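You operate a simulated robot arm through the tools that you are given. There is no shell and no other tool.

Carry out the task below with a simulated robot arm. There is one attempt and no reset: what you move stays moved.

JOB
Put the orange and pepper from the weighing bench back, then lock the tray at MID.
Fine: each goes in the row of its kind; pull the pin, tilt the tray, push the pin home. Where these are worked on the way, their far stop is far enough and under half their travel is too little: lock pin.

It is judged by the outcome, as a careful person would: the job done as asked, and still so three seconds after it is handed in. It fails if anything else is knocked over, pushed out of place, dropped, spilled or broken.

ROBOT AND FRAMES
A 7-joint arm with a two-finger parallel gripper, fixed in place. Base frame: the origin is at the foot of the arm, x ahead of it, y to its left, z up. Lengths are in mm, angles in rad, forces in N, time in s.
Its first joint turns from -2.897 to 2.897 rad. Payload 4.4 kg.
The tool frame sits at the grasp point between the pads (the TCP): z along the fingers, y along the line on which they close. The tips reach 23 mm beyond it. Largest opening 94 mm; finger width 38, thickness 10; the body of the gripper, 54 by 96 mm, starts 39 mm behind the TCP.
Orientation is that of the tool frame in the base frame, as a unit quaternion [w, x, y, z]. With the fingers straight down and closing along the base's y, the tool's x points along the base's -x, its y along +y and its z along -z.

CONTROLS
- The arm moves only by the tool jog_arm. Its argument "motion" is a list of rows, each an object (a shift or turn left out is 0, a gripper value left out holds the last) with "rotation": the turn, a rotation vector about the tool's x, y, z in rad, a list of three; "linear": the shift along the tool's x, y, z in mm, a list of three; "jaw": the gripper command, from -1 (shut) to 1 (fully open), values between in proportion. In form: [{"rotation": [ax, ay, az], "linear": [x, y, z], "jaw": jaw}, ...]. A call has 1 to 20 rows; each row is the pose to reach, as a shift and turn from the pose commanded when the call began, along the tool's axes at that moment. Each row takes 0.2 s and may step no farther than 50 mm and 0.15 rad from the row before; otherwise, or with a gripper value out of range, the whole call is refused. A pose out of reach is approached as far as the arm can. The call stops where the force on the tool passes 70 N (or 10 N more than at its start, if that is more) or the arm is blocked; 0.2 s more then pass. The fingers move at their own pace (about 72 mm/s each) and stop on an object; they squeeze with about 28 N. The grip force told is the motor's: it shows also when the fingers shut on nothing. Time passes only in rows, and 0.2 s behind the last, so rows that repeat a pose let the fingers close. The reply holds the time, the measured pose of the TCP, the force on the tool along the base axes, the opening and the grip force, in the units named above and with some noise, with the torque about the TCP (base axes, N m) and any sound that the robot's microphone picked up.
- Cameras (640 x 400 px; columns grow to the right, rows downward): "scene" is fixed at [218.8, 500.6, 1342]; the picture's right is [0.10, -1.00, 0.00], its down [-0.71, -0.07, -0.70] and it looks along [0.70, 0.07, -0.71] (base axes); focal length 238 px, centre (320, 200). "wrist" rides on the gripper at [86, 16, -75] in the tool frame; the picture's right is [-0.18, 0.98, 0.00], its down [-0.58, -0.11, -0.81] and it looks along [-0.79, -0.15, 0.59] (tool axes); focal length 243 px, centre (320, 200). There is no depth. A picture from a camera that has moved, and an enlarged one, comes with that camera's place and axes in the base frame and with its lens.
- snapshot(camera): a new picture of that camera. No time passes.
- enlarge(camera, box): a new picture of the part [left, top, right, bottom] of that camera's present view, enlarged. No time passes.
- finish_job(): hands the job in; it is judged then, once.

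Places have to be worked out from the pictures, the camera data and where the tool is seen. Open the gripper and draw the arm clear of the work before you hand the job in, unless the task says otherwise.

The tools are called after ">>>" as name(argument=value, ...) on one line, values as JSON. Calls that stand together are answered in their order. jog_arm: Moves the arm, as the interface text tells. Its arguments: {"type":"object","properties":{"motion":{"type":"array","items":{"type":"object","properties":{"rotation":{"type":"array","items":{"type":"number"}},"linear":{"type":"array","items":{"type":"number"}},"jaw":{"type":"number"}}}}},"required":["motion"]} The other tools are called the same way: snapshot (camera) takes a picture; enlarge (camera, box) takes an enlarged picture of a part of a camera's view; finish_job () hands the job in.

At the start:

```text
clock: 0.0
position: [707.3, 430.8, 1080.1]
orientation: [0.0, 0.001, 1.0, 0.0]
wrist_force: [-0.1, 0.3, 0.7]
ft_torque: [-0.05, -0.01, -0.01]
width: 93.9
gripper_force: 0.2
```

scene: 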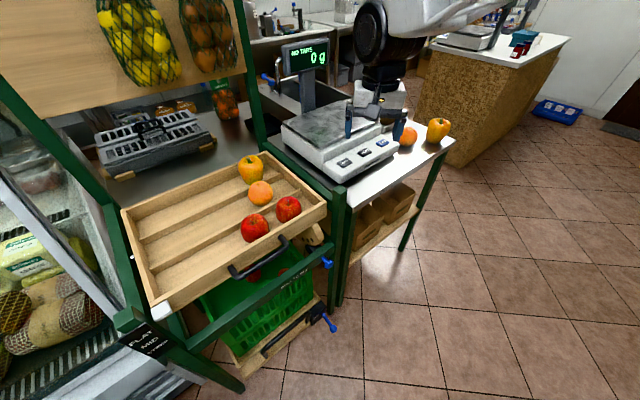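
wrist: 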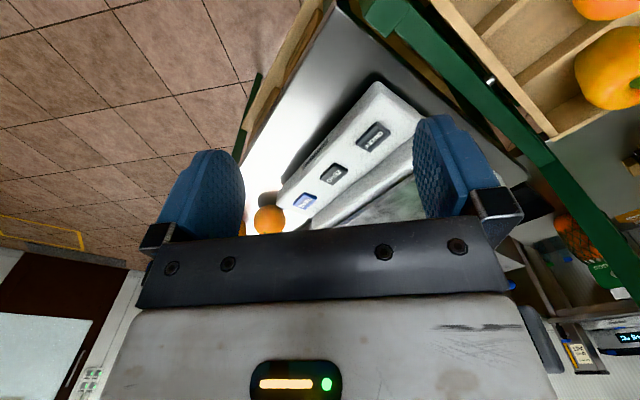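

I'll look closer at the scene before moving: the tray, the bench, and the pin area.

>>> enlarge(camera="scene", box=[110, 140, 350, 290])

>>> enlarge(camera="scene", box=[260, 80, 480, 218])

>>> enlarge(camera="scene", box=[100, 250, 260, 350])

>>> enlarge(camera="scene", box=[220, 220, 360, 370])

```text
2.67 times, centred on (230, 215) of scene
camera zoom: at [218.8, 500.6, 1342.0], right [0.1, -1.0, 0.0], down [-0.71, -0.07, -0.7], along [0.7, 0.07, -0.71], focal length 636 px, centre (560, 160)
```

zoom: 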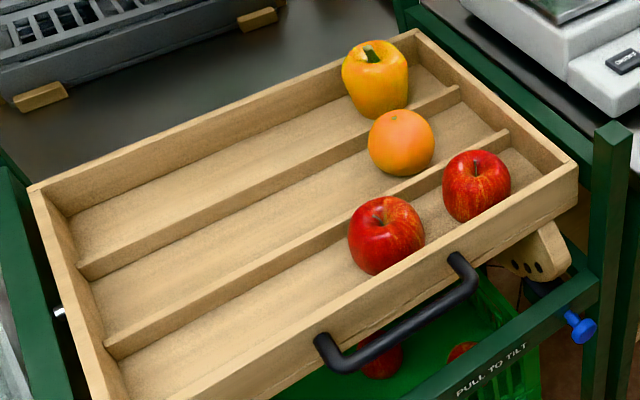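

```text
2.90 times, centred on (370, 149) of scene
camera zoom: at [218.8, 500.6, 1342.0], right [0.1, -1.0, 0.0], down [-0.71, -0.07, -0.7], along [0.7, 0.07, -0.71], focal length 691 px, centre (175, 348)
```

zoom: 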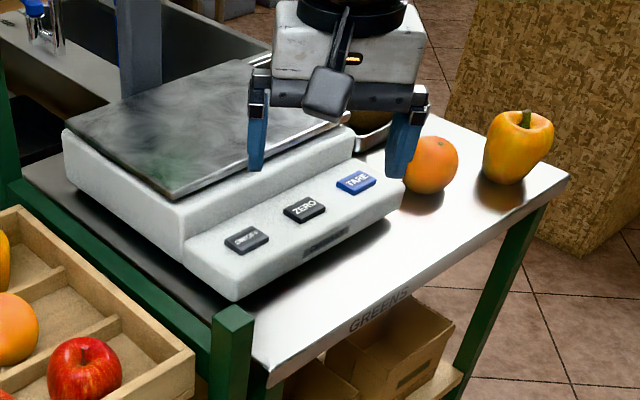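

```text
4.00 times, centred on (180, 300) of scene
camera zoom: at [218.8, 500.6, 1342.0], right [0.1, -1.0, 0.0], down [-0.71, -0.07, -0.7], along [0.7, 0.07, -0.71], focal length 954 px, centre (880, -200)
```

zoom: 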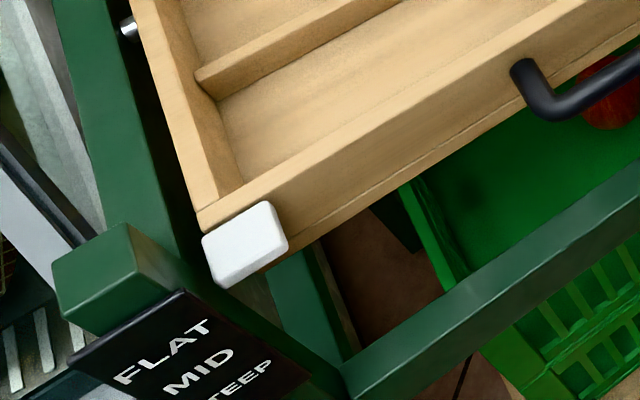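

```text
2.67 times, centred on (290, 295) of scene
camera zoom: at [218.8, 500.6, 1342.0], right [0.1, -1.0, 0.0], down [-0.71, -0.07, -0.7], along [0.7, 0.07, -0.71], focal length 636 px, centre (400, -53)
```

zoom: 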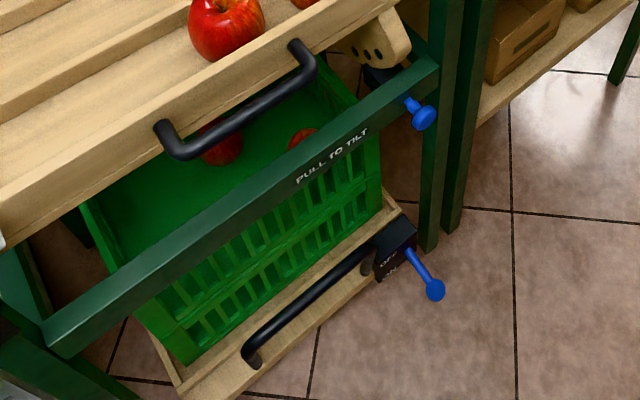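

The wrist and scene pictures together put the bench orange near (1050, 250, 870), which is far out. I'll move right, still high and clear, for a second view to triangulate properly.

>>> jog_arm(motion=[{"linear": [-10, -40, 0], "jaw": 1}, {"linear": [-25, -80, 0]}, {"linear": [-40, -120, 0]}, {"linear": [-53, -165, 0]}])

>>> snapshot(camera="wrist")

>>> snapshot(camera="scene")

```text
clock: 1.0
position: [759.3, 266.9, 1082.1]
orientation: [0.0, 0.0, 1.0, -0.001]
wrist_force: [0.1, 0.0, 0.9]
ft_torque: [0.02, 0.0, 0.0]
width: 94.1
gripper_force: 0.1
```

```text
taken
camera wrist: at [673.4, 282.4, 1155.3], right [0.18, 0.98, 0.0], down [0.58, -0.11, 0.81], along [0.79, -0.15, -0.59], focal length 243 px, centre (320, 200)
```

wrist: 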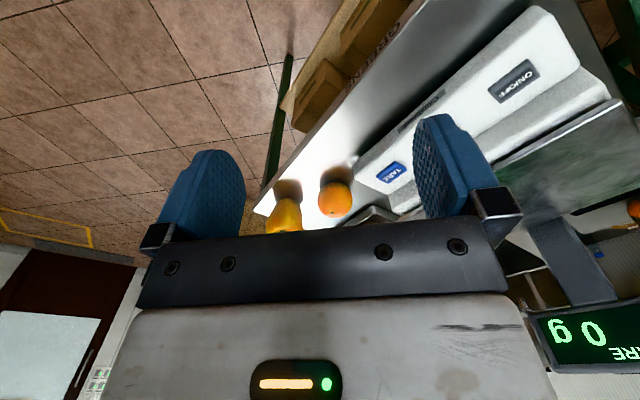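

```text
taken
```

scene: 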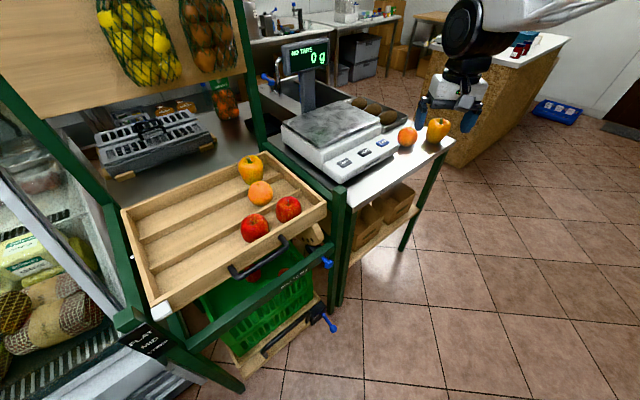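

The orange triangulates to about (1055, 243, 870) and the pepper to about (1100, 125, 870). I'll zoom in on the bench fruits to find the neighbours and the gaps.

>>> enlarge(camera="scene", box=[340, 90, 468, 170])

>>> enlarge(camera="wrist", box=[240, 140, 432, 260])

```text
5.00 times, centred on (404, 130) of scene
camera zoom: at [218.8, 500.6, 1342.0], right [0.1, -1.0, 0.0], down [-0.71, -0.07, -0.7], along [0.7, 0.07, -0.71], focal length 1192 px, centre (-100, 550)
```

zoom: 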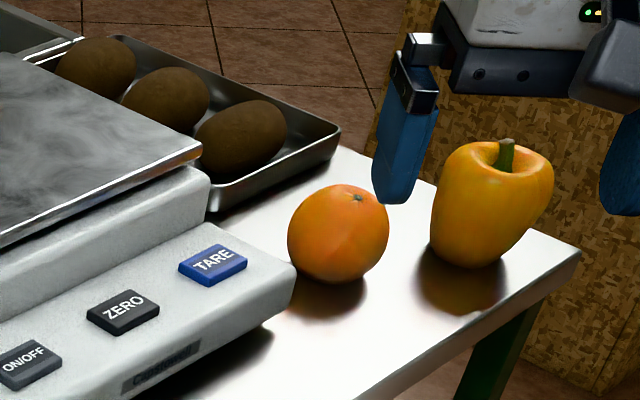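

```text
3.33 times, centred on (336, 200) of wrist
camera zoom: at [673.4, 282.4, 1155.3], right [0.18, 0.98, 0.0], down [0.58, -0.11, 0.81], along [0.79, -0.15, -0.59], focal length 809 px, centre (267, 200)
```

zoom: 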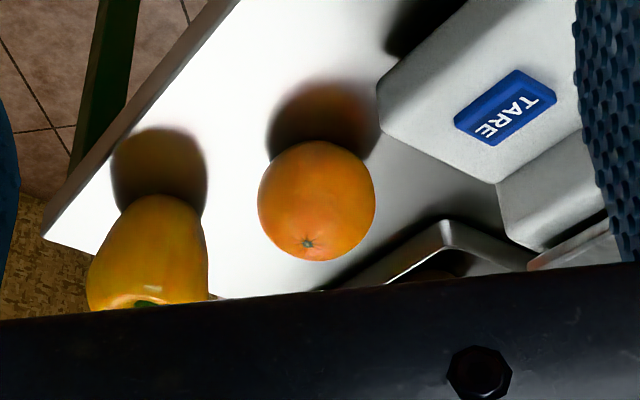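

The depth estimate is still uncertain, so I'll move outward at height towards the fruits. This gives a closer view and also tests the reach.

>>> jog_arm(motion=[{"linear": [-40, -15, 0]}, {"linear": [-80, -30, 0]}, {"linear": [-120, -45, 0]}, {"linear": [-160, -60, 0]}, {"linear": [-160, -60, 0]}])

>>> snapshot(camera="wrist")

>>> snapshot(camera="scene")

```text
clock: 2.2
position: [921.5, 205.3, 1081.2]
orientation: [0.0, 0.0, 1.0, 0.0]
wrist_force: [0.0, 0.2, -0.2]
ft_torque: [0.02, 0.02, 0.02]
width: 94.1
gripper_force: 0.1
```

```text
taken
camera wrist: at [834.5, 221.8, 1155.3], right [0.18, 0.98, 0.0], down [0.58, -0.11, 0.81], along [0.79, -0.15, -0.59], focal length 243 px, centre (320, 200)
```

wrist: 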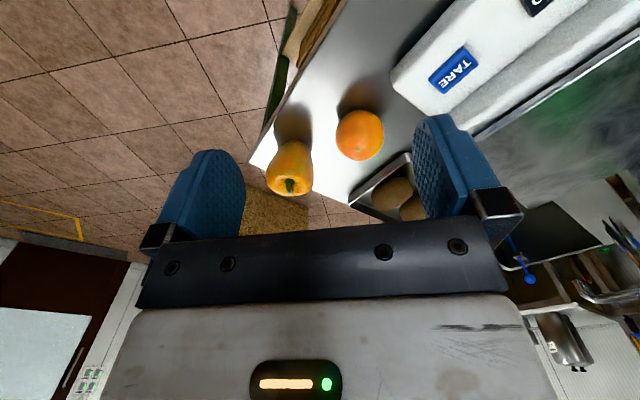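

```text
taken
```

scene: 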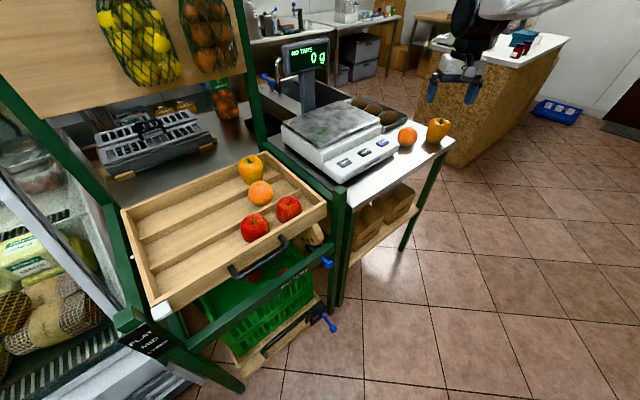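

Two wrist views put the orange at about (1080, 237, 860) and the pepper at about (1134, 112, 865), with free space around each. I'll go further out to test the reach with the tool vertical.

>>> jog_arm(motion=[{"linear": [-40, 10, 10]}, {"linear": [-80, 20, 20]}, {"linear": [-110, 25, 30]}, {"linear": [-110, 25, 30]}])

>>> snapshot(camera="wrist")

```text
clock: 3.2
position: [1032.1, 230.7, 1050.4]
orientation: [0.0, 0.001, 1.0, 0.0]
wrist_force: [-0.7, -0.6, 0.3]
ft_torque: [0.0, -0.01, -0.02]
width: 94.0
gripper_force: 0.2
```

```text
taken
camera wrist: at [946.3, 246.2, 1124.9], right [0.18, 0.98, 0.0], down [0.58, -0.11, 0.81], along [0.79, -0.15, -0.59], focal length 243 px, centre (320, 200)
```

wrist: 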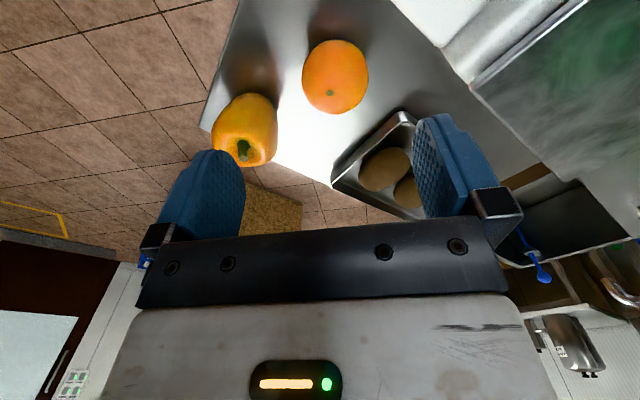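

Reach is better than stated at this height (r = 1057). The refined fix is orange at (1084, 238, 855) and pepper stem at (1127, 116, 902). I'll move over the orange and start down, watching whether the pose is reached.

>>> jog_arm(motion=[{"linear": [-30, 4, 10]}, {"linear": [-52, 7, 40]}, {"linear": [-52, 7, 80]}, {"linear": [-52, 7, 100]}, {"linear": [-52, 7, 100]}])

>>> snapshot(camera="wrist")

>>> enlarge(camera="scene", box=[340, 70, 500, 170])

```text
clock: 4.4
position: [1083.0, 236.7, 950.3]
orientation: [0.0, 0.0, 1.0, 0.0]
wrist_force: [0.3, -0.8, 0.2]
ft_torque: [0.0, -0.02, 0.0]
width: 94.1
gripper_force: 0.0
```

```text
taken
camera wrist: at [996.0, 252.1, 1024.4], right [0.18, 0.98, 0.0], down [0.58, -0.11, 0.81], along [0.79, -0.15, -0.59], focal length 243 px, centre (320, 200)
```

wrist: 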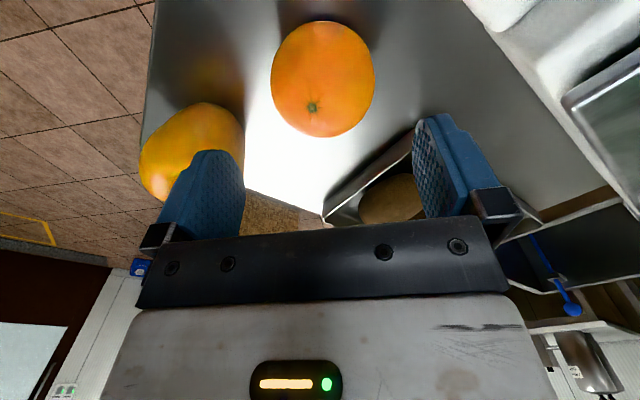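

```text
4.00 times, centred on (420, 120) of scene
camera zoom: at [218.8, 500.6, 1342.0], right [0.1, -1.0, 0.0], down [-0.71, -0.07, -0.7], along [0.7, 0.07, -0.71], focal length 954 px, centre (-80, 520)
```

zoom: 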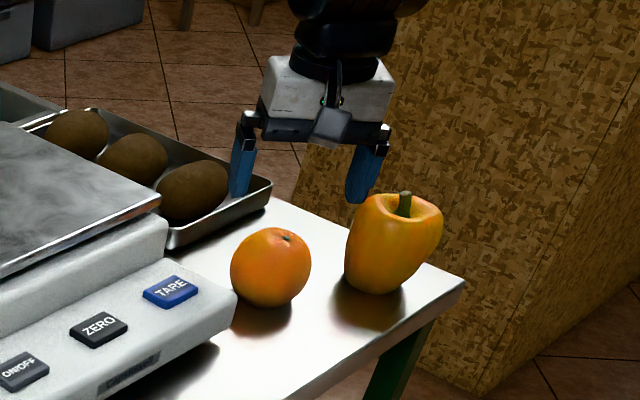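

The vertical tool reaches here, and the orange is centred between the fingers at about (1082, 238, 855). I'll descend 94 mm and stop before closing.

>>> jog_arm(motion=[{"linear": [0, 1, 40]}, {"linear": [0, 1, 70]}, {"linear": [0, 1, 94]}, {"linear": [0, 1, 94]}])

>>> snapshot(camera="wrist")

>>> enlarge(camera="scene", box=[340, 70, 500, 170])

```text
clock: 5.4
position: [1083.5, 237.7, 854.7]
orientation: [0.0, 0.0, 1.0, -0.001]
wrist_force: [-0.8, 0.3, 0.4]
ft_torque: [0.01, 0.01, -0.01]
width: 94.2
gripper_force: 0.1
```

```text
taken
camera wrist: at [997.0, 254.1, 931.1], right [0.18, 0.98, 0.0], down [0.58, -0.11, 0.81], along [0.79, -0.15, -0.59], focal length 243 px, centre (320, 200)
```

wrist: 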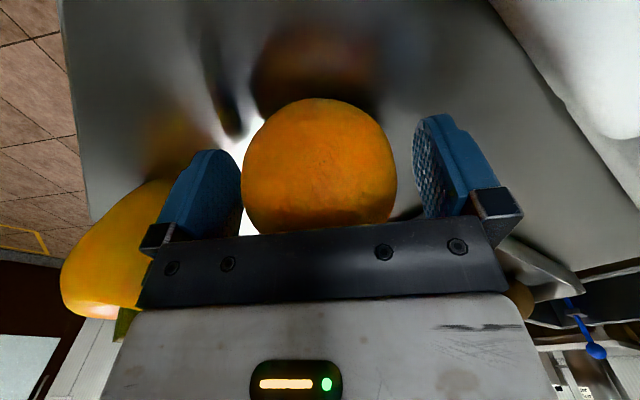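

```text
4.00 times, centred on (420, 120) of scene
camera zoom: at [218.8, 500.6, 1342.0], right [0.1, -1.0, 0.0], down [-0.71, -0.07, -0.7], along [0.7, 0.07, -0.71], focal length 954 px, centre (-80, 520)
```

zoom: 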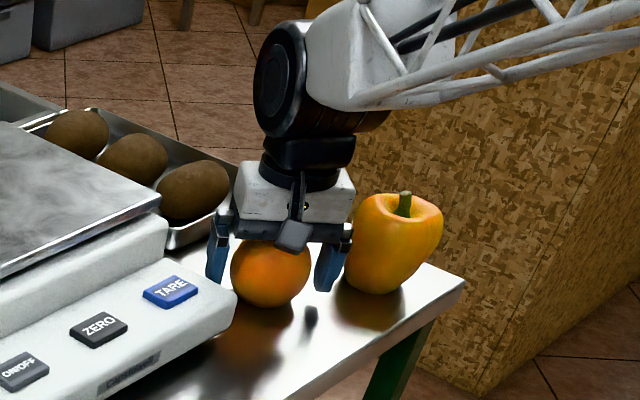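

The orange sits centrally between the pads, so I'll close and then lift a little.

>>> jog_arm(motion=[{"jaw": -1}, {"jaw": -1}, {"jaw": -1}, {"jaw": -1}, {"jaw": -1}, {"linear": [0, 0, -20]}, {"linear": [0, 0, -50]}])

>>> snapshot(camera="wrist")

```text
clock: 7.0
position: [1082.9, 239.2, 905.8]
orientation: [-0.001, 0.001, 1.0, 0.0]
wrist_force: [0.5, -0.1, -2.9]
ft_torque: [0.0, -0.01, 0.03]
width: 73.7
gripper_force: 28.1
```

```text
taken
camera wrist: at [996.5, 254.3, 980.8], right [0.18, 0.98, 0.0], down [0.58, -0.11, 0.81], along [0.79, -0.15, -0.59], focal length 243 px, centre (320, 200)
```

wrist: 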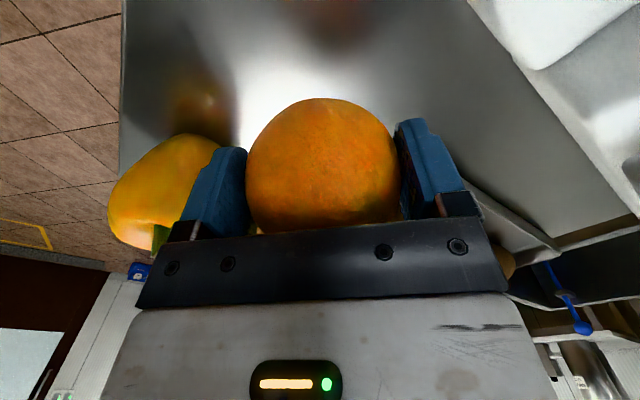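

The orange is held (width 73.7). I'll lift, retract to the start area and yaw 45° towards the tray, so the wrist camera can survey it.

>>> jog_arm(motion=[{"linear": [0, 0, -45]}, {"linear": [10, 5, -90]}, {"linear": [30, 15, -135]}, {"linear": [60, 30, -174]}, {"linear": [100, 52, -174]}, {"linear": [140, 72, -174]}, {"linear": [180, 92, -174], "rotation": [0, 0, -0.1]}, {"linear": [220, 112, -174], "rotation": [0, 0, -0.2]}, {"linear": [260, 132, -174], "rotation": [0, 0, -0.3]}, {"linear": [300, 152, -174], "rotation": [0, 0, -0.42]}, {"linear": [340, 172, -174], "rotation": [0, 0, -0.54]}, {"linear": [376, 191, -174], "rotation": [0, 0, -0.66]}, {"linear": [376, 191, -174], "rotation": [0, 0, -0.785]}, {"linear": [376, 191, -174], "rotation": [0, 0, -0.785]}])

>>> snapshot(camera="wrist")

>>> snapshot(camera="scene")

```text
refused: row 3 steps farther than a row can; nothing moved
```

```text
taken
camera wrist: at [996.5, 254.3, 980.8], right [0.18, 0.98, 0.0], down [0.58, -0.11, 0.81], along [0.79, -0.15, -0.59], focal length 243 px, centre (320, 200)
```

wrist: 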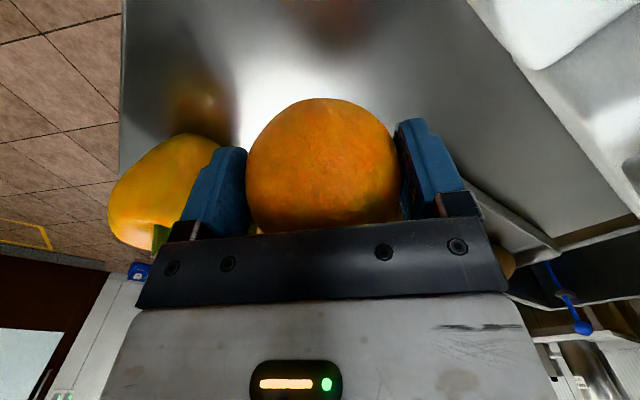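

```text
taken
```

scene: 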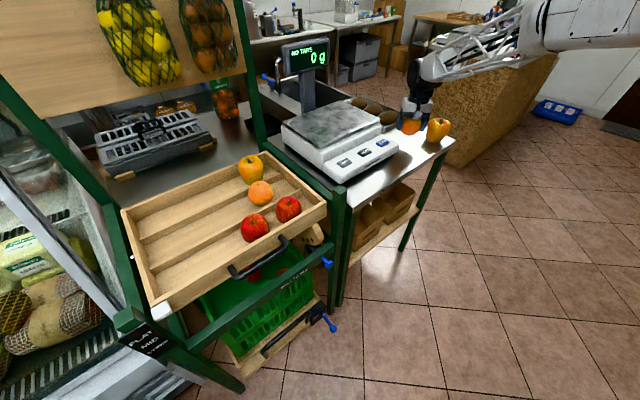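

Nothing moved, because one step was too long. I'll repeat with smaller steps.

>>> jog_arm(motion=[{"linear": [0, 0, -45]}, {"linear": [5, 3, -90]}, {"linear": [18, 9, -135]}, {"linear": [40, 20, -174]}, {"linear": [80, 41, -174]}, {"linear": [120, 61, -174]}, {"linear": [160, 81, -174], "rotation": [0, 0, -0.1]}, {"linear": [200, 102, -174], "rotation": [0, 0, -0.2]}, {"linear": [240, 122, -174], "rotation": [0, 0, -0.3]}, {"linear": [280, 142, -174], "rotation": [0, 0, -0.42]}, {"linear": [320, 162, -174], "rotation": [0, 0, -0.54]}, {"linear": [350, 178, -174], "rotation": [0, 0, -0.66]}, {"linear": [376, 191, -174], "rotation": [0, 0, -0.785]}, {"linear": [376, 191, -174], "rotation": [0, 0, -0.785]}])

>>> snapshot(camera="wrist")

>>> snapshot(camera="scene")

```text
clock: 10.0
position: [706.7, 431.8, 1080.2]
orientation: [0.001, -0.383, 0.924, -0.001]
wrist_force: [0.1, -1.0, -2.0]
ft_torque: [0.0, 0.0, 0.02]
width: 73.4
gripper_force: 28.4
```

```text
taken
camera wrist: at [633.4, 381.0, 1155.0], right [-0.57, 0.82, 0.0], down [0.49, 0.33, 0.81], along [0.67, 0.46, -0.59], focal length 243 px, centre (320, 200)
```

wrist: 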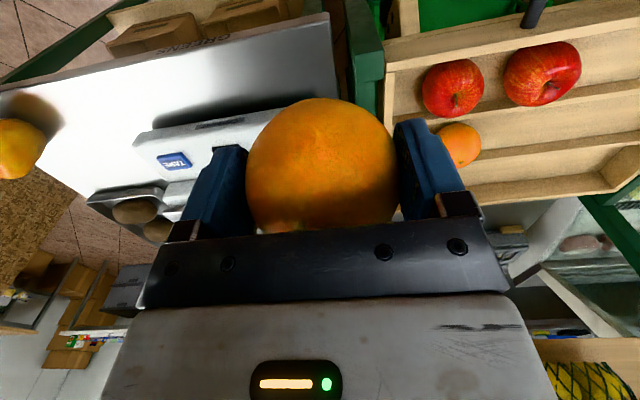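

```text
taken
```

scene: 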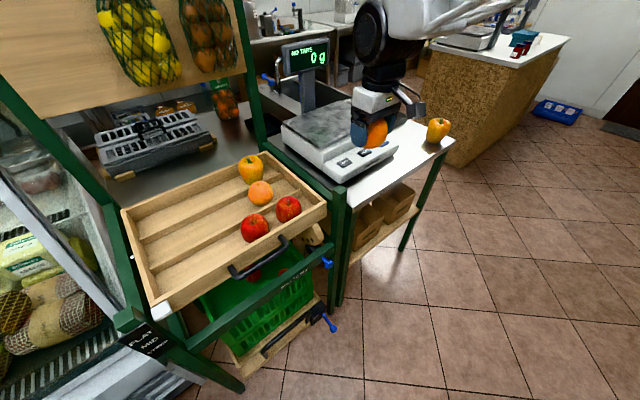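

With this view the right apple triangulates to about (678, 634, 833). I'll move along the tray's front (tool y) to get the whole tray in the wrist view.

>>> jog_arm(motion=[{"linear": [0, 45, 0]}, {"linear": [0, 90, 0]}, {"linear": [0, 135, 0]}, {"linear": [0, 180, 0]}, {"linear": [0, 223, 0]}, {"linear": [0, 223, 0]}])

>>> snapshot(camera="wrist")

```text
clock: 11.4
position: [549.1, 588.6, 1079.0]
orientation: [-0.001, -0.382, 0.924, -0.001]
wrist_force: [0.2, 1.3, -1.7]
ft_torque: [-0.01, 0.0, 0.01]
width: 73.4
gripper_force: 27.7
```

```text
taken
camera wrist: at [477.0, 537.9, 1154.5], right [-0.56, 0.83, 0.0], down [0.49, 0.33, 0.81], along [0.67, 0.45, -0.59], focal length 243 px, centre (320, 200)
```

wrist: 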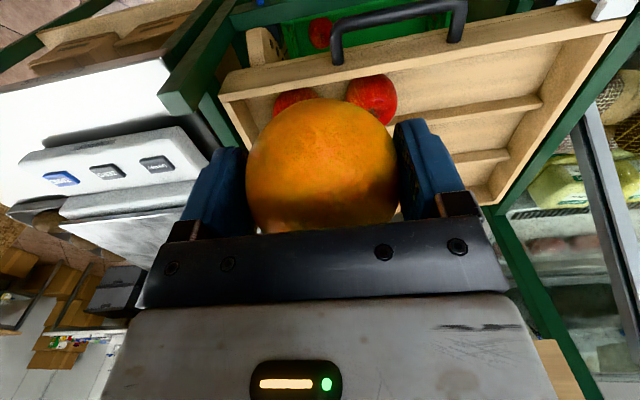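

I'll enlarge this view to measure the tray edges accurately.

>>> enlarge(camera="wrist", box=[160, 0, 400, 150])

>>> enlarge(camera="wrist", box=[400, 0, 640, 150])

```text
2.67 times, centred on (280, 75) of wrist
camera zoom: at [477.0, 537.9, 1154.5], right [-0.56, 0.83, 0.0], down [0.49, 0.33, 0.81], along [0.67, 0.45, -0.59], focal length 647 px, centre (427, 533)
```

zoom: 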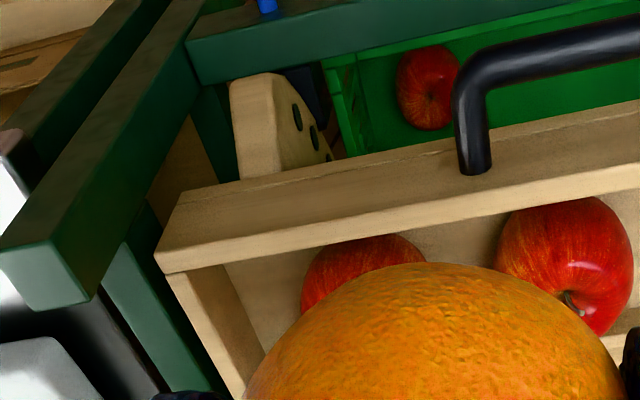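

```text
2.67 times, centred on (520, 75) of wrist
camera zoom: at [477.0, 537.9, 1154.5], right [-0.56, 0.83, 0.0], down [0.49, 0.33, 0.81], along [0.67, 0.45, -0.59], focal length 647 px, centre (-213, 533)
```

zoom: 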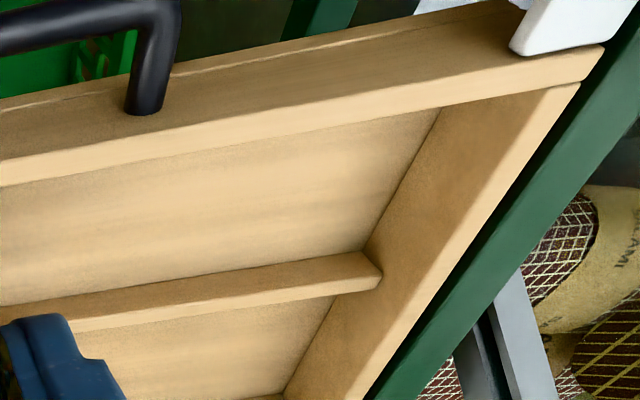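

Some of the triangulations disagree by up to 30 mm. I'll check calibration using the held orange, whose position I know.

>>> snapshot(camera="scene")

>>> enlarge(camera="scene", box=[200, 60, 360, 160])

```text
taken
```

scene: 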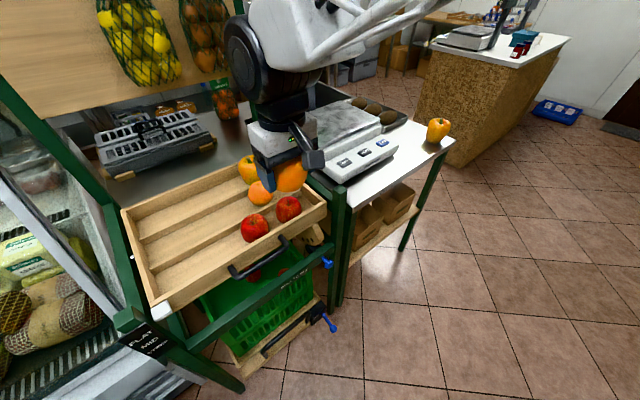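

```text
4.00 times, centred on (280, 110) of scene
camera zoom: at [218.8, 500.6, 1342.0], right [0.1, -1.0, 0.0], down [-0.71, -0.07, -0.7], along [0.7, 0.07, -0.71], focal length 954 px, centre (480, 560)
```

zoom: 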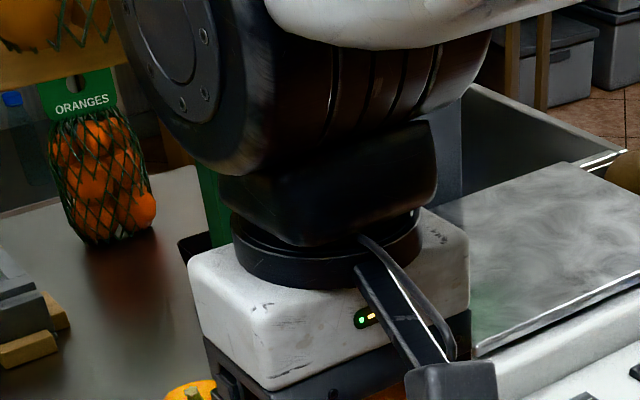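

The calibration holds. The first tray-corner fix was just a badly conditioned solution. Using the two wrist views, the rim is level at z≈850, with its front edge from (712, 533) to (374, 857), and the middle row's centre is about 148 mm behind that edge. I'll go over a free spot in the middle row, left of the existing orange, staying high.

>>> jog_arm(motion=[{"linear": [-40, 18, 0]}, {"linear": [-80, 36, 0]}, {"linear": [-120, 54, 10]}, {"linear": [-160, 72, 40]}, {"linear": [-195, 82, 70]}, {"linear": [-223, 90, 100]}, {"linear": [-223, 90, 100]}])

>>> snapshot(camera="wrist")

>>> snapshot(camera="scene")

```text
refused: row 4 steps farther than a row can; nothing moved
```

```text
taken
camera wrist: at [477.0, 537.9, 1154.5], right [-0.56, 0.83, 0.0], down [0.49, 0.33, 0.81], along [0.67, 0.45, -0.59], focal length 243 px, centre (320, 200)
```

wrist: 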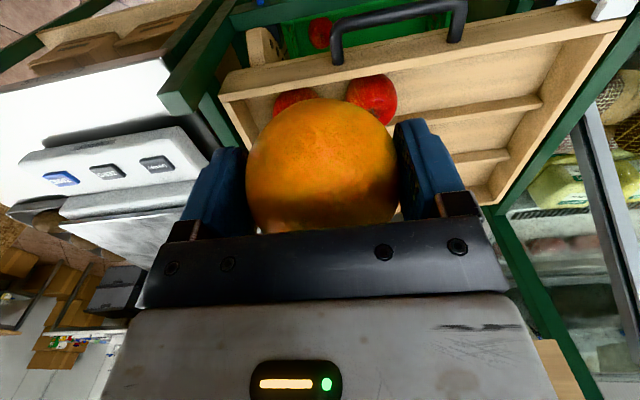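

```text
taken
```

scene: 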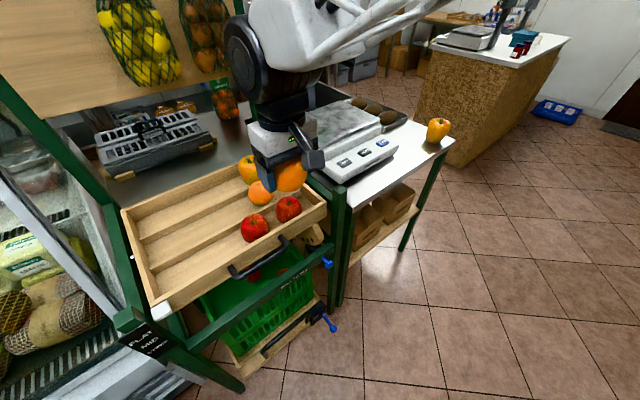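

The call was refused on step size again, so I'll use shorter steps.

>>> jog_arm(motion=[{"linear": [-37, 15, 0]}, {"linear": [-74, 30, 0]}, {"linear": [-111, 45, 5]}, {"linear": [-145, 58, 25]}, {"linear": [-175, 70, 50]}, {"linear": [-202, 82, 75]}, {"linear": [-223, 90, 100]}, {"linear": [-223, 90, 100]}])

>>> snapshot(camera="wrist")

>>> snapshot(camera="scene")

```text
clock: 13.2
position: [643.7, 810.5, 979.7]
orientation: [0.0, -0.382, 0.924, 0.0]
wrist_force: [0.3, 0.3, -3.1]
ft_torque: [-0.04, 0.02, 0.02]
width: 73.6
gripper_force: 28.1
```

```text
taken
camera wrist: at [571.9, 759.7, 1054.7], right [-0.56, 0.83, 0.0], down [0.49, 0.33, 0.81], along [0.67, 0.45, -0.59], focal length 243 px, centre (320, 200)
```

wrist: 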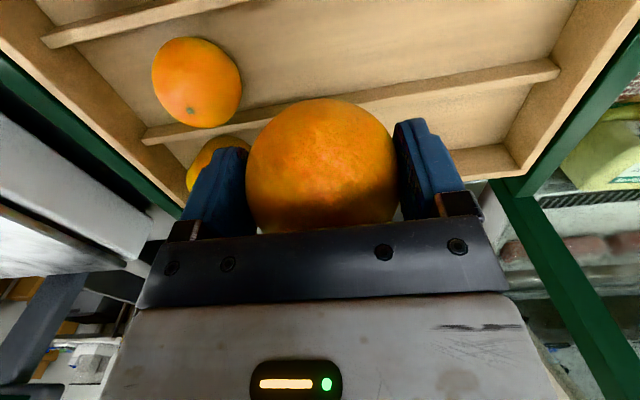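

```text
taken
```

scene: 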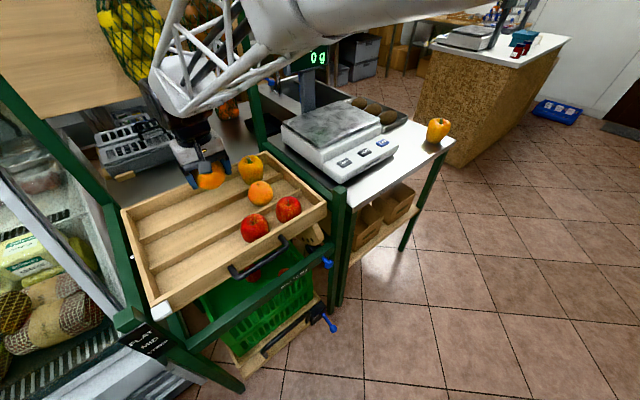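

The spot below is clear and the existing orange's centre is at z≈837. I'll shift 5 mm deeper to centre in the row, then descend to just above contact.

>>> jog_arm(motion=[{"linear": [-5, 0, 40]}, {"linear": [-5, 0, 80]}, {"linear": [-5, 0, 110]}, {"linear": [-5, 0, 130]}, {"linear": [-5, 0, 134]}])

>>> snapshot(camera="wrist")

>>> enlarge(camera="scene", box=[110, 130, 334, 270])

```text
clock: 14.4
position: [647.0, 812.7, 846.3]
orientation: [0.001, -0.383, 0.924, 0.0]
wrist_force: [0.3, -1.7, -2.2]
ft_torque: [0.03, 0.05, 0.0]
width: 73.5
gripper_force: 27.9
```

```text
taken
camera wrist: at [574.7, 761.4, 921.8], right [-0.56, 0.83, 0.0], down [0.49, 0.33, 0.81], along [0.67, 0.45, -0.59], focal length 243 px, centre (320, 200)
```

wrist: 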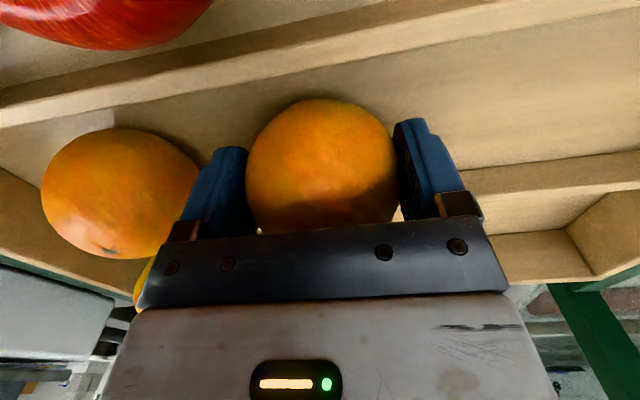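

```text
2.86 times, centred on (222, 200) of scene
camera zoom: at [218.8, 500.6, 1342.0], right [0.1, -1.0, 0.0], down [-0.71, -0.07, -0.7], along [0.7, 0.07, -0.71], focal length 681 px, centre (600, 200)
```

zoom: 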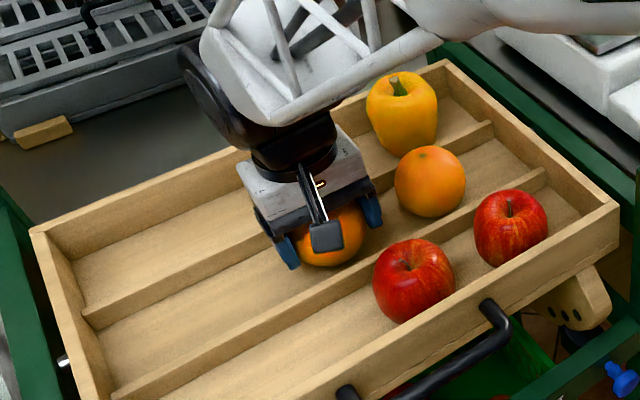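

It's just above the floor and lined up in the row, so I'll lower in small steps and watch the vertical force.

>>> jog_arm(motion=[{"linear": [0, 0, 2]}, {"linear": [0, 0, 4]}, {"linear": [0, 0, 6]}, {"linear": [0, 0, 6]}])

```text
clock: 15.4
position: [646.4, 812.3, 840.0]
orientation: [0.0, -0.383, 0.924, 0.0]
wrist_force: [-0.4, -0.4, -2.3]
ft_torque: [0.01, 0.03, 0.0]
width: 73.6
gripper_force: 27.8
```

No contact yet at z=840, so I'll keep going in small steps.

>>> jog_arm(motion=[{"linear": [0, 0, 1.5]}, {"linear": [0, 0, 3]}, {"linear": [0, 0, 3]}])

>>> enlarge(camera="scene", box=[180, 170, 276, 230])

```text
clock: 16.2
position: [645.4, 813.8, 837.2]
orientation: [0.0, -0.383, 0.924, 0.0]
wrist_force: [-0.3, -0.3, -1.4]
ft_torque: [-0.01, 0.01, 0.01]
width: 73.7
gripper_force: 27.9
```

```text
6.67 times, centred on (228, 200) of scene
camera zoom: at [218.8, 500.6, 1342.0], right [0.1, -1.0, 0.0], down [-0.71, -0.07, -0.7], along [0.7, 0.07, -0.71], focal length 1590 px, centre (933, 200)
```

zoom: 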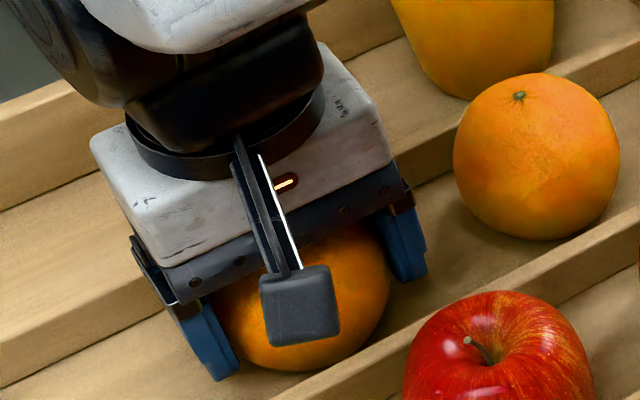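

Force is still roughly the orange's weight, so I'll take a few more millimetres.

>>> jog_arm(motion=[{"linear": [0, 0, 1]}, {"linear": [0, 0, 2]}, {"linear": [0, 0, 3]}, {"linear": [0, 0, 3]}])

```text
clock: 17.2
position: [646.6, 813.0, 837.3]
orientation: [0.001, -0.382, 0.924, 0.0]
wrist_force: [-8.4, -0.3, 19.2]
ft_torque: [0.11, 0.17, 0.11]
width: 73.6
gripper_force: 27.9
```

Contact: +19 N vertical at z=837. I'll ease off 2.5 mm and check the force.

>>> jog_arm(motion=[{"linear": [0, 0, -2]}, {"linear": [0, 0, -2.5]}])

>>> snapshot(camera="wrist")

```text
clock: 17.8
position: [646.5, 812.3, 835.4]
orientation: [0.001, -0.382, 0.924, 0.0]
wrist_force: [3.4, 3.3, 5.2]
ft_torque: [0.22, -0.2, 0.01]
width: 73.6
gripper_force: 28.5
```

```text
taken
camera wrist: at [573.9, 762.3, 911.0], right [-0.56, 0.83, 0.0], down [0.49, 0.33, 0.81], along [0.67, 0.45, -0.59], focal length 243 px, centre (320, 200)
```

wrist: 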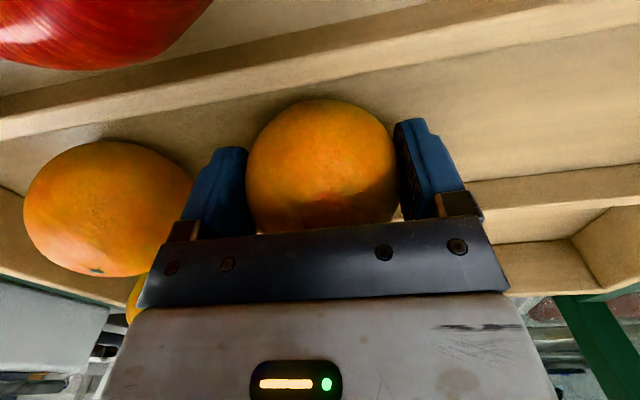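

It's resting lightly on the floor, so I'll open the jaws gradually and then rise straight up.

>>> jog_arm(motion=[{"jaw": 0.6}, {"jaw": 0.65}, {"jaw": 0.75}, {"jaw": 1}, {"jaw": 1}, {"linear": [0, 0, -20]}, {"linear": [0, 0, -60]}, {"linear": [0, 0, -105]}, {"linear": [0, 0, -150]}])

>>> snapshot(camera="wrist")

>>> snapshot(camera="scene")

```text
clock: 19.8
position: [644.3, 811.9, 986.6]
orientation: [-0.001, -0.383, 0.924, 0.0]
wrist_force: [0.4, -0.2, -0.9]
ft_torque: [-0.01, 0.04, -0.03]
width: 94.2
gripper_force: 0.0
```

```text
taken
camera wrist: at [570.7, 762.2, 1061.0], right [-0.56, 0.83, 0.0], down [0.49, 0.34, 0.81], along [0.66, 0.45, -0.59], focal length 243 px, centre (320, 200)
```

wrist: 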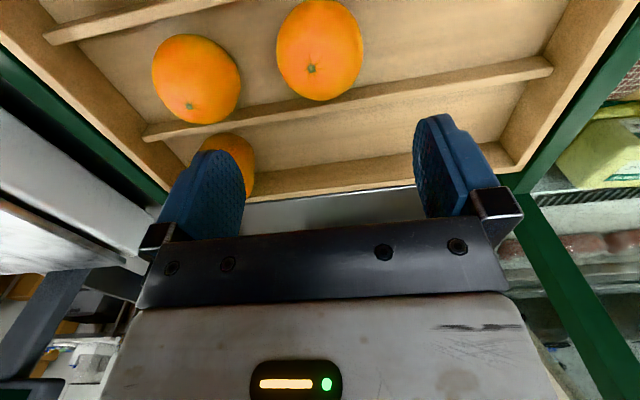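

```text
taken
```

scene: 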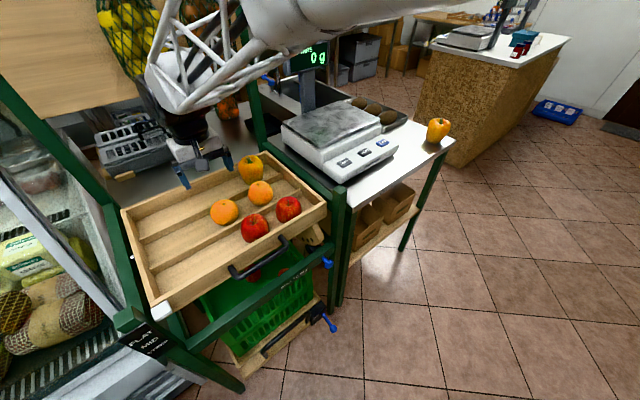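

The orange is in the middle row beside its fellow, and everything else is undisturbed. Next is the pepper: I'll retrace up and back to clear the tray, then swing towards the bench.

>>> jog_arm(motion=[{"linear": [10, -5, -30]}, {"linear": [30, -12, -60]}, {"linear": [60, -25, -93]}, {"linear": [100, -40, -93]}, {"linear": [140, -56, -93]}, {"linear": [180, -72, -93]}, {"linear": [223, -90, -93]}, {"linear": [223, -135, -93], "rotation": [0, 0, 0.1]}, {"linear": [223, -180, -93], "rotation": [0, 0, 0.2]}, {"linear": [223, -225, -93], "rotation": [0, 0, 0.3]}, {"linear": [223, -270, -93], "rotation": [0, 0, 0.4]}, {"linear": [223, -313, -93], "rotation": [0, 0, 0.5]}, {"linear": [223, -313, -93], "rotation": [0, 0, 0.6]}, {"linear": [223, -313, -93], "rotation": [0, 0, 0.685]}, {"linear": [223, -313, -93], "rotation": [0, 0, 0.685]}])

>>> snapshot(camera="scene")

```text
clock: 23.0
position: [709.5, 434.2, 1079.6]
orientation: [0.0, -0.049, 0.999, 0.0]
wrist_force: [0.4, -0.2, -0.2]
ft_torque: [-0.01, 0.01, 0.0]
width: 93.9
gripper_force: 0.2
```

```text
taken
```

scene: 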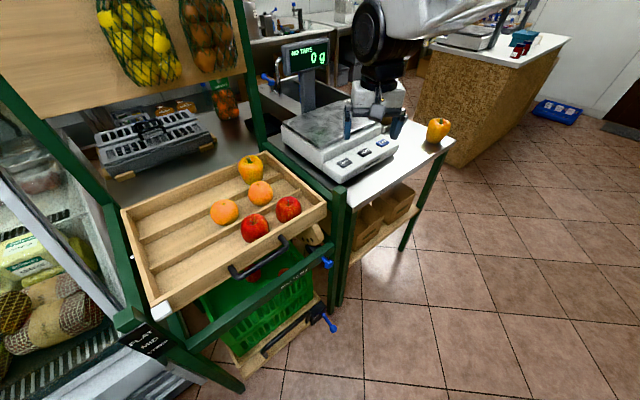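

All clear. Now I'll move at height to a pre-grasp point short of the pepper.

>>> jog_arm(motion=[{"linear": [-29, -33, 0]}, {"linear": [-58, -66, 0]}, {"linear": [-87, -99, 0]}, {"linear": [-116, -132, 0]}, {"linear": [-145, -165, 0]}, {"linear": [-174, -197, 0]}, {"linear": [-203, -229, 0]}, {"linear": [-232, -261, 0]}, {"linear": [-261, -293, 10]}, {"linear": [-290, -325, 30]}, {"linear": [-317, -356, 50]}, {"linear": [-317, -356, 80]}, {"linear": [-317, -356, 80]}])

>>> snapshot(camera="wrist")

>>> enlarge(camera="scene", box=[364, 70, 492, 150])

```text
clock: 25.8
position: [1059.7, 112.0, 1000.6]
orientation: [0.0, -0.049, 0.999, 0.001]
wrist_force: [-0.4, -0.2, -0.2]
ft_torque: [-0.03, 0.01, 0.0]
width: 93.9
gripper_force: 0.2
```

```text
taken
camera wrist: at [972.6, 118.4, 1076.3], right [0.09, 1.0, 0.0], down [0.59, -0.05, 0.81], along [0.8, -0.07, -0.59], focal length 243 px, centre (320, 200)
```

wrist: 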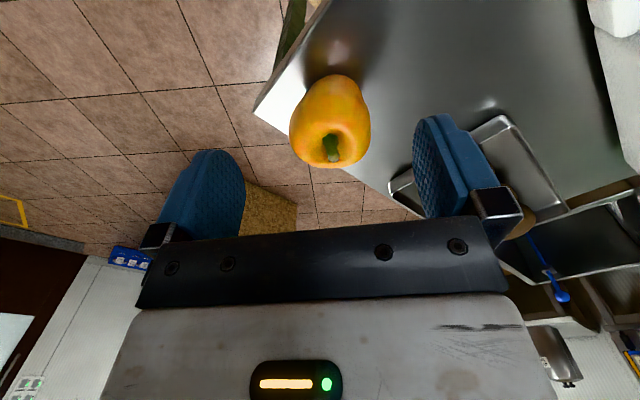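

```text
5.00 times, centred on (428, 110) of scene
camera zoom: at [218.8, 500.6, 1342.0], right [0.1, -1.0, 0.0], down [-0.71, -0.07, -0.7], along [0.7, 0.07, -0.71], focal length 1192 px, centre (-220, 650)
```

zoom: 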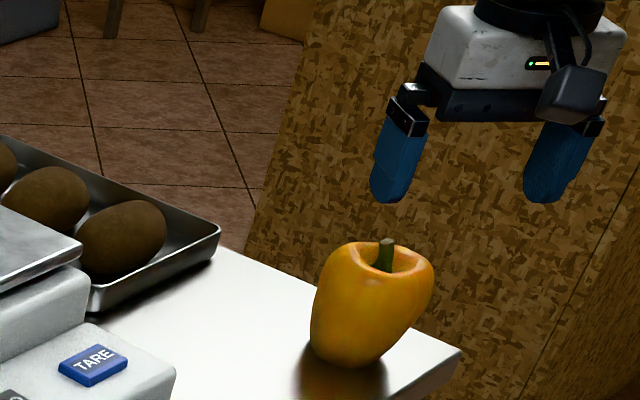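

The pepper body is centred at about (1125, 115), with the stem tip at z≈905. I'll tilt the fingers 0.4 rad outward, the same tilt I'll use at the back row so the wrist stays clear of the hanging bags, and line up for a slanted approach.

>>> jog_arm(motion=[{"linear": [-8, -1, 9], "rotation": [0, -0.14, 0]}, {"linear": [-16, -2, 18], "rotation": [0, -0.28, 0]}, {"linear": [-23, -3, 27], "rotation": [0, -0.4, 0]}, {"linear": [-23, -3, 27], "rotation": [0, -0.4, 0]}])

>>> snapshot(camera="wrist")

```text
clock: 26.8
position: [1083.0, 111.1, 973.6]
orientation: [0.2, -0.048, 0.979, 0.01]
wrist_force: [0.1, 0.3, -0.1]
ft_torque: [-0.04, 0.0, 0.0]
width: 94.1
gripper_force: 0.0
```

```text
taken
camera wrist: at [973.8, 115.1, 1008.2], right [0.07, 0.99, 0.07], down [0.23, -0.09, 0.97], along [0.97, -0.05, -0.24], focal length 243 px, centre (320, 200)
```

wrist: 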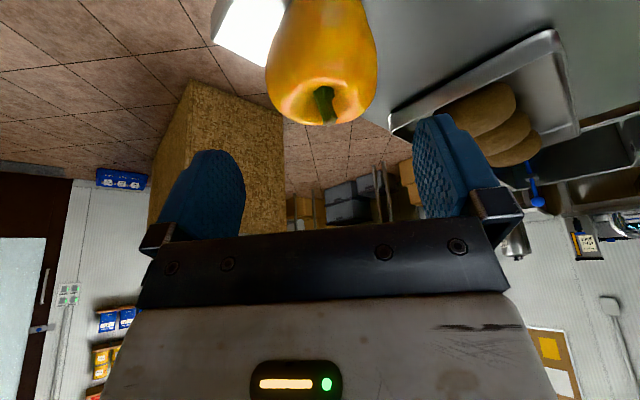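

The alignment looks right. I'll advance 65 mm along the fingers and check again before the final part.

>>> jog_arm(motion=[{"linear": [0, 0, 25]}, {"linear": [0, 0, 48]}, {"linear": [0, 0, 65]}, {"linear": [0, 0, 65]}])

>>> snapshot(camera="wrist")

>>> enlarge(camera="scene", box=[364, 70, 492, 150])

```text
clock: 27.8
position: [1109.4, 111.9, 915.0]
orientation: [0.199, -0.049, 0.979, 0.01]
wrist_force: [-0.5, 0.7, 0.2]
ft_torque: [0.01, -0.02, -0.02]
width: 94.2
gripper_force: 0.0
```

```text
taken
camera wrist: at [999.5, 116.6, 949.1], right [0.07, 0.99, 0.07], down [0.23, -0.09, 0.97], along [0.97, -0.05, -0.24], focal length 243 px, centre (320, 200)
```

wrist: 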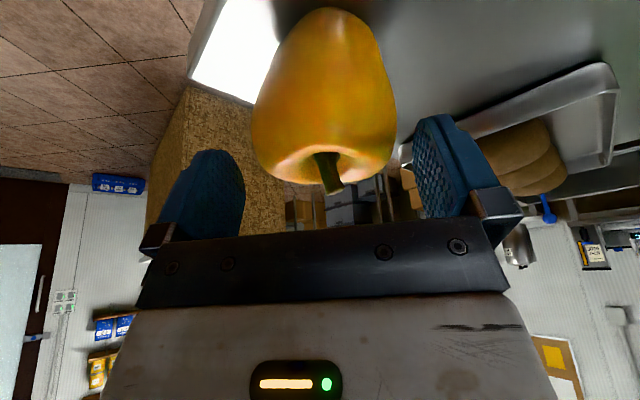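

```text
5.00 times, centred on (428, 110) of scene
camera zoom: at [218.8, 500.6, 1342.0], right [0.1, -1.0, 0.0], down [-0.71, -0.07, -0.7], along [0.7, 0.07, -0.71], focal length 1192 px, centre (-220, 650)
```

zoom: 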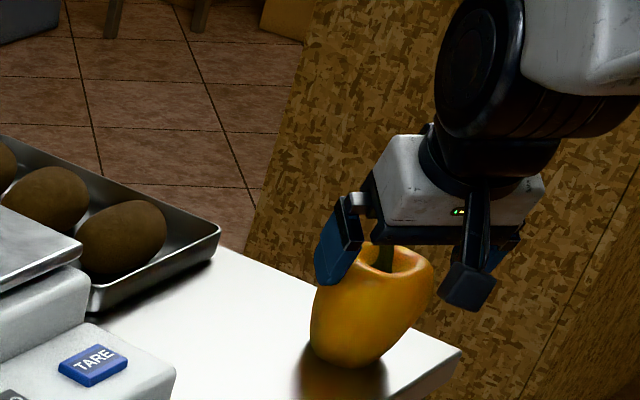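

The pepper is about 83 mm wide and 3 mm to the +y side of centre. I'll correct laterally and advance the last 45 mm.

>>> jog_arm(motion=[{"linear": [0, 3, 8]}, {"linear": [0, 3, 22]}, {"linear": [0, 3, 35]}, {"linear": [0, 3, 45]}, {"linear": [0, 3, 45]}])

>>> snapshot(camera="wrist")

>>> enlarge(camera="scene", box=[364, 70, 492, 150])

```text
clock: 29.0
position: [1126.9, 117.7, 871.9]
orientation: [0.199, -0.049, 0.979, 0.01]
wrist_force: [-5.4, -0.4, 12.1]
ft_torque: [0.05, -0.12, 0.02]
width: 94.2
gripper_force: 0.0
```

```text
taken
camera wrist: at [1017.4, 122.0, 908.2], right [0.07, 0.99, 0.07], down [0.23, -0.09, 0.97], along [0.97, -0.05, -0.23], focal length 243 px, centre (320, 200)
```

wrist: 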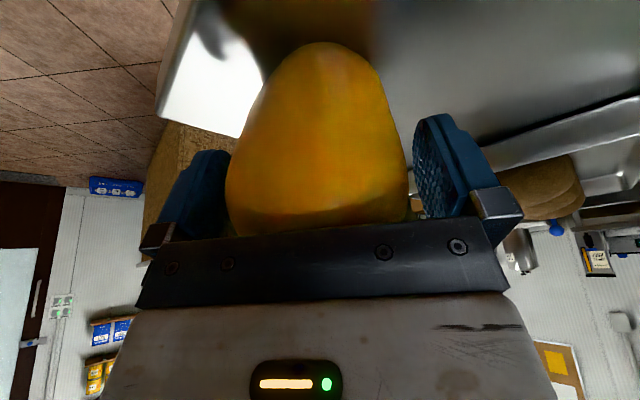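

```text
5.00 times, centred on (428, 110) of scene
camera zoom: at [218.8, 500.6, 1342.0], right [0.1, -1.0, 0.0], down [-0.71, -0.07, -0.7], along [0.7, 0.07, -0.71], focal length 1192 px, centre (-220, 650)
```

zoom: 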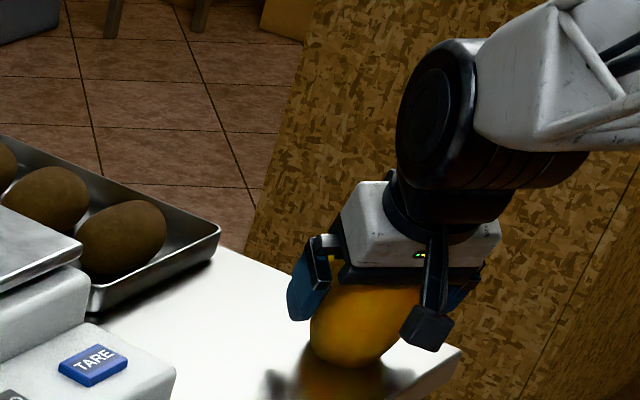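

A 13 N push back along the tool axis means the stem is touching the palm. I'll back off 7 mm and check the force.

>>> jog_arm(motion=[{"linear": [0, -1, -4]}, {"linear": [0, -1, -7]}, {"linear": [0, -1, -7]}])

>>> snapshot(camera="wrist")

```text
clock: 29.8
position: [1123.5, 116.1, 877.7]
orientation: [0.198, -0.049, 0.979, 0.01]
wrist_force: [0.5, -0.4, 0.3]
ft_torque: [0.0, 0.04, -0.01]
width: 93.9
gripper_force: 0.0
```

```text
taken
camera wrist: at [1013.5, 120.7, 912.8], right [0.07, 0.99, 0.07], down [0.23, -0.09, 0.97], along [0.97, -0.05, -0.24], focal length 243 px, centre (320, 200)
```

wrist: 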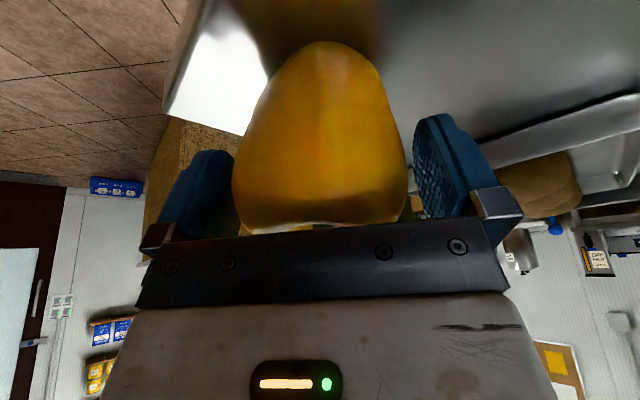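

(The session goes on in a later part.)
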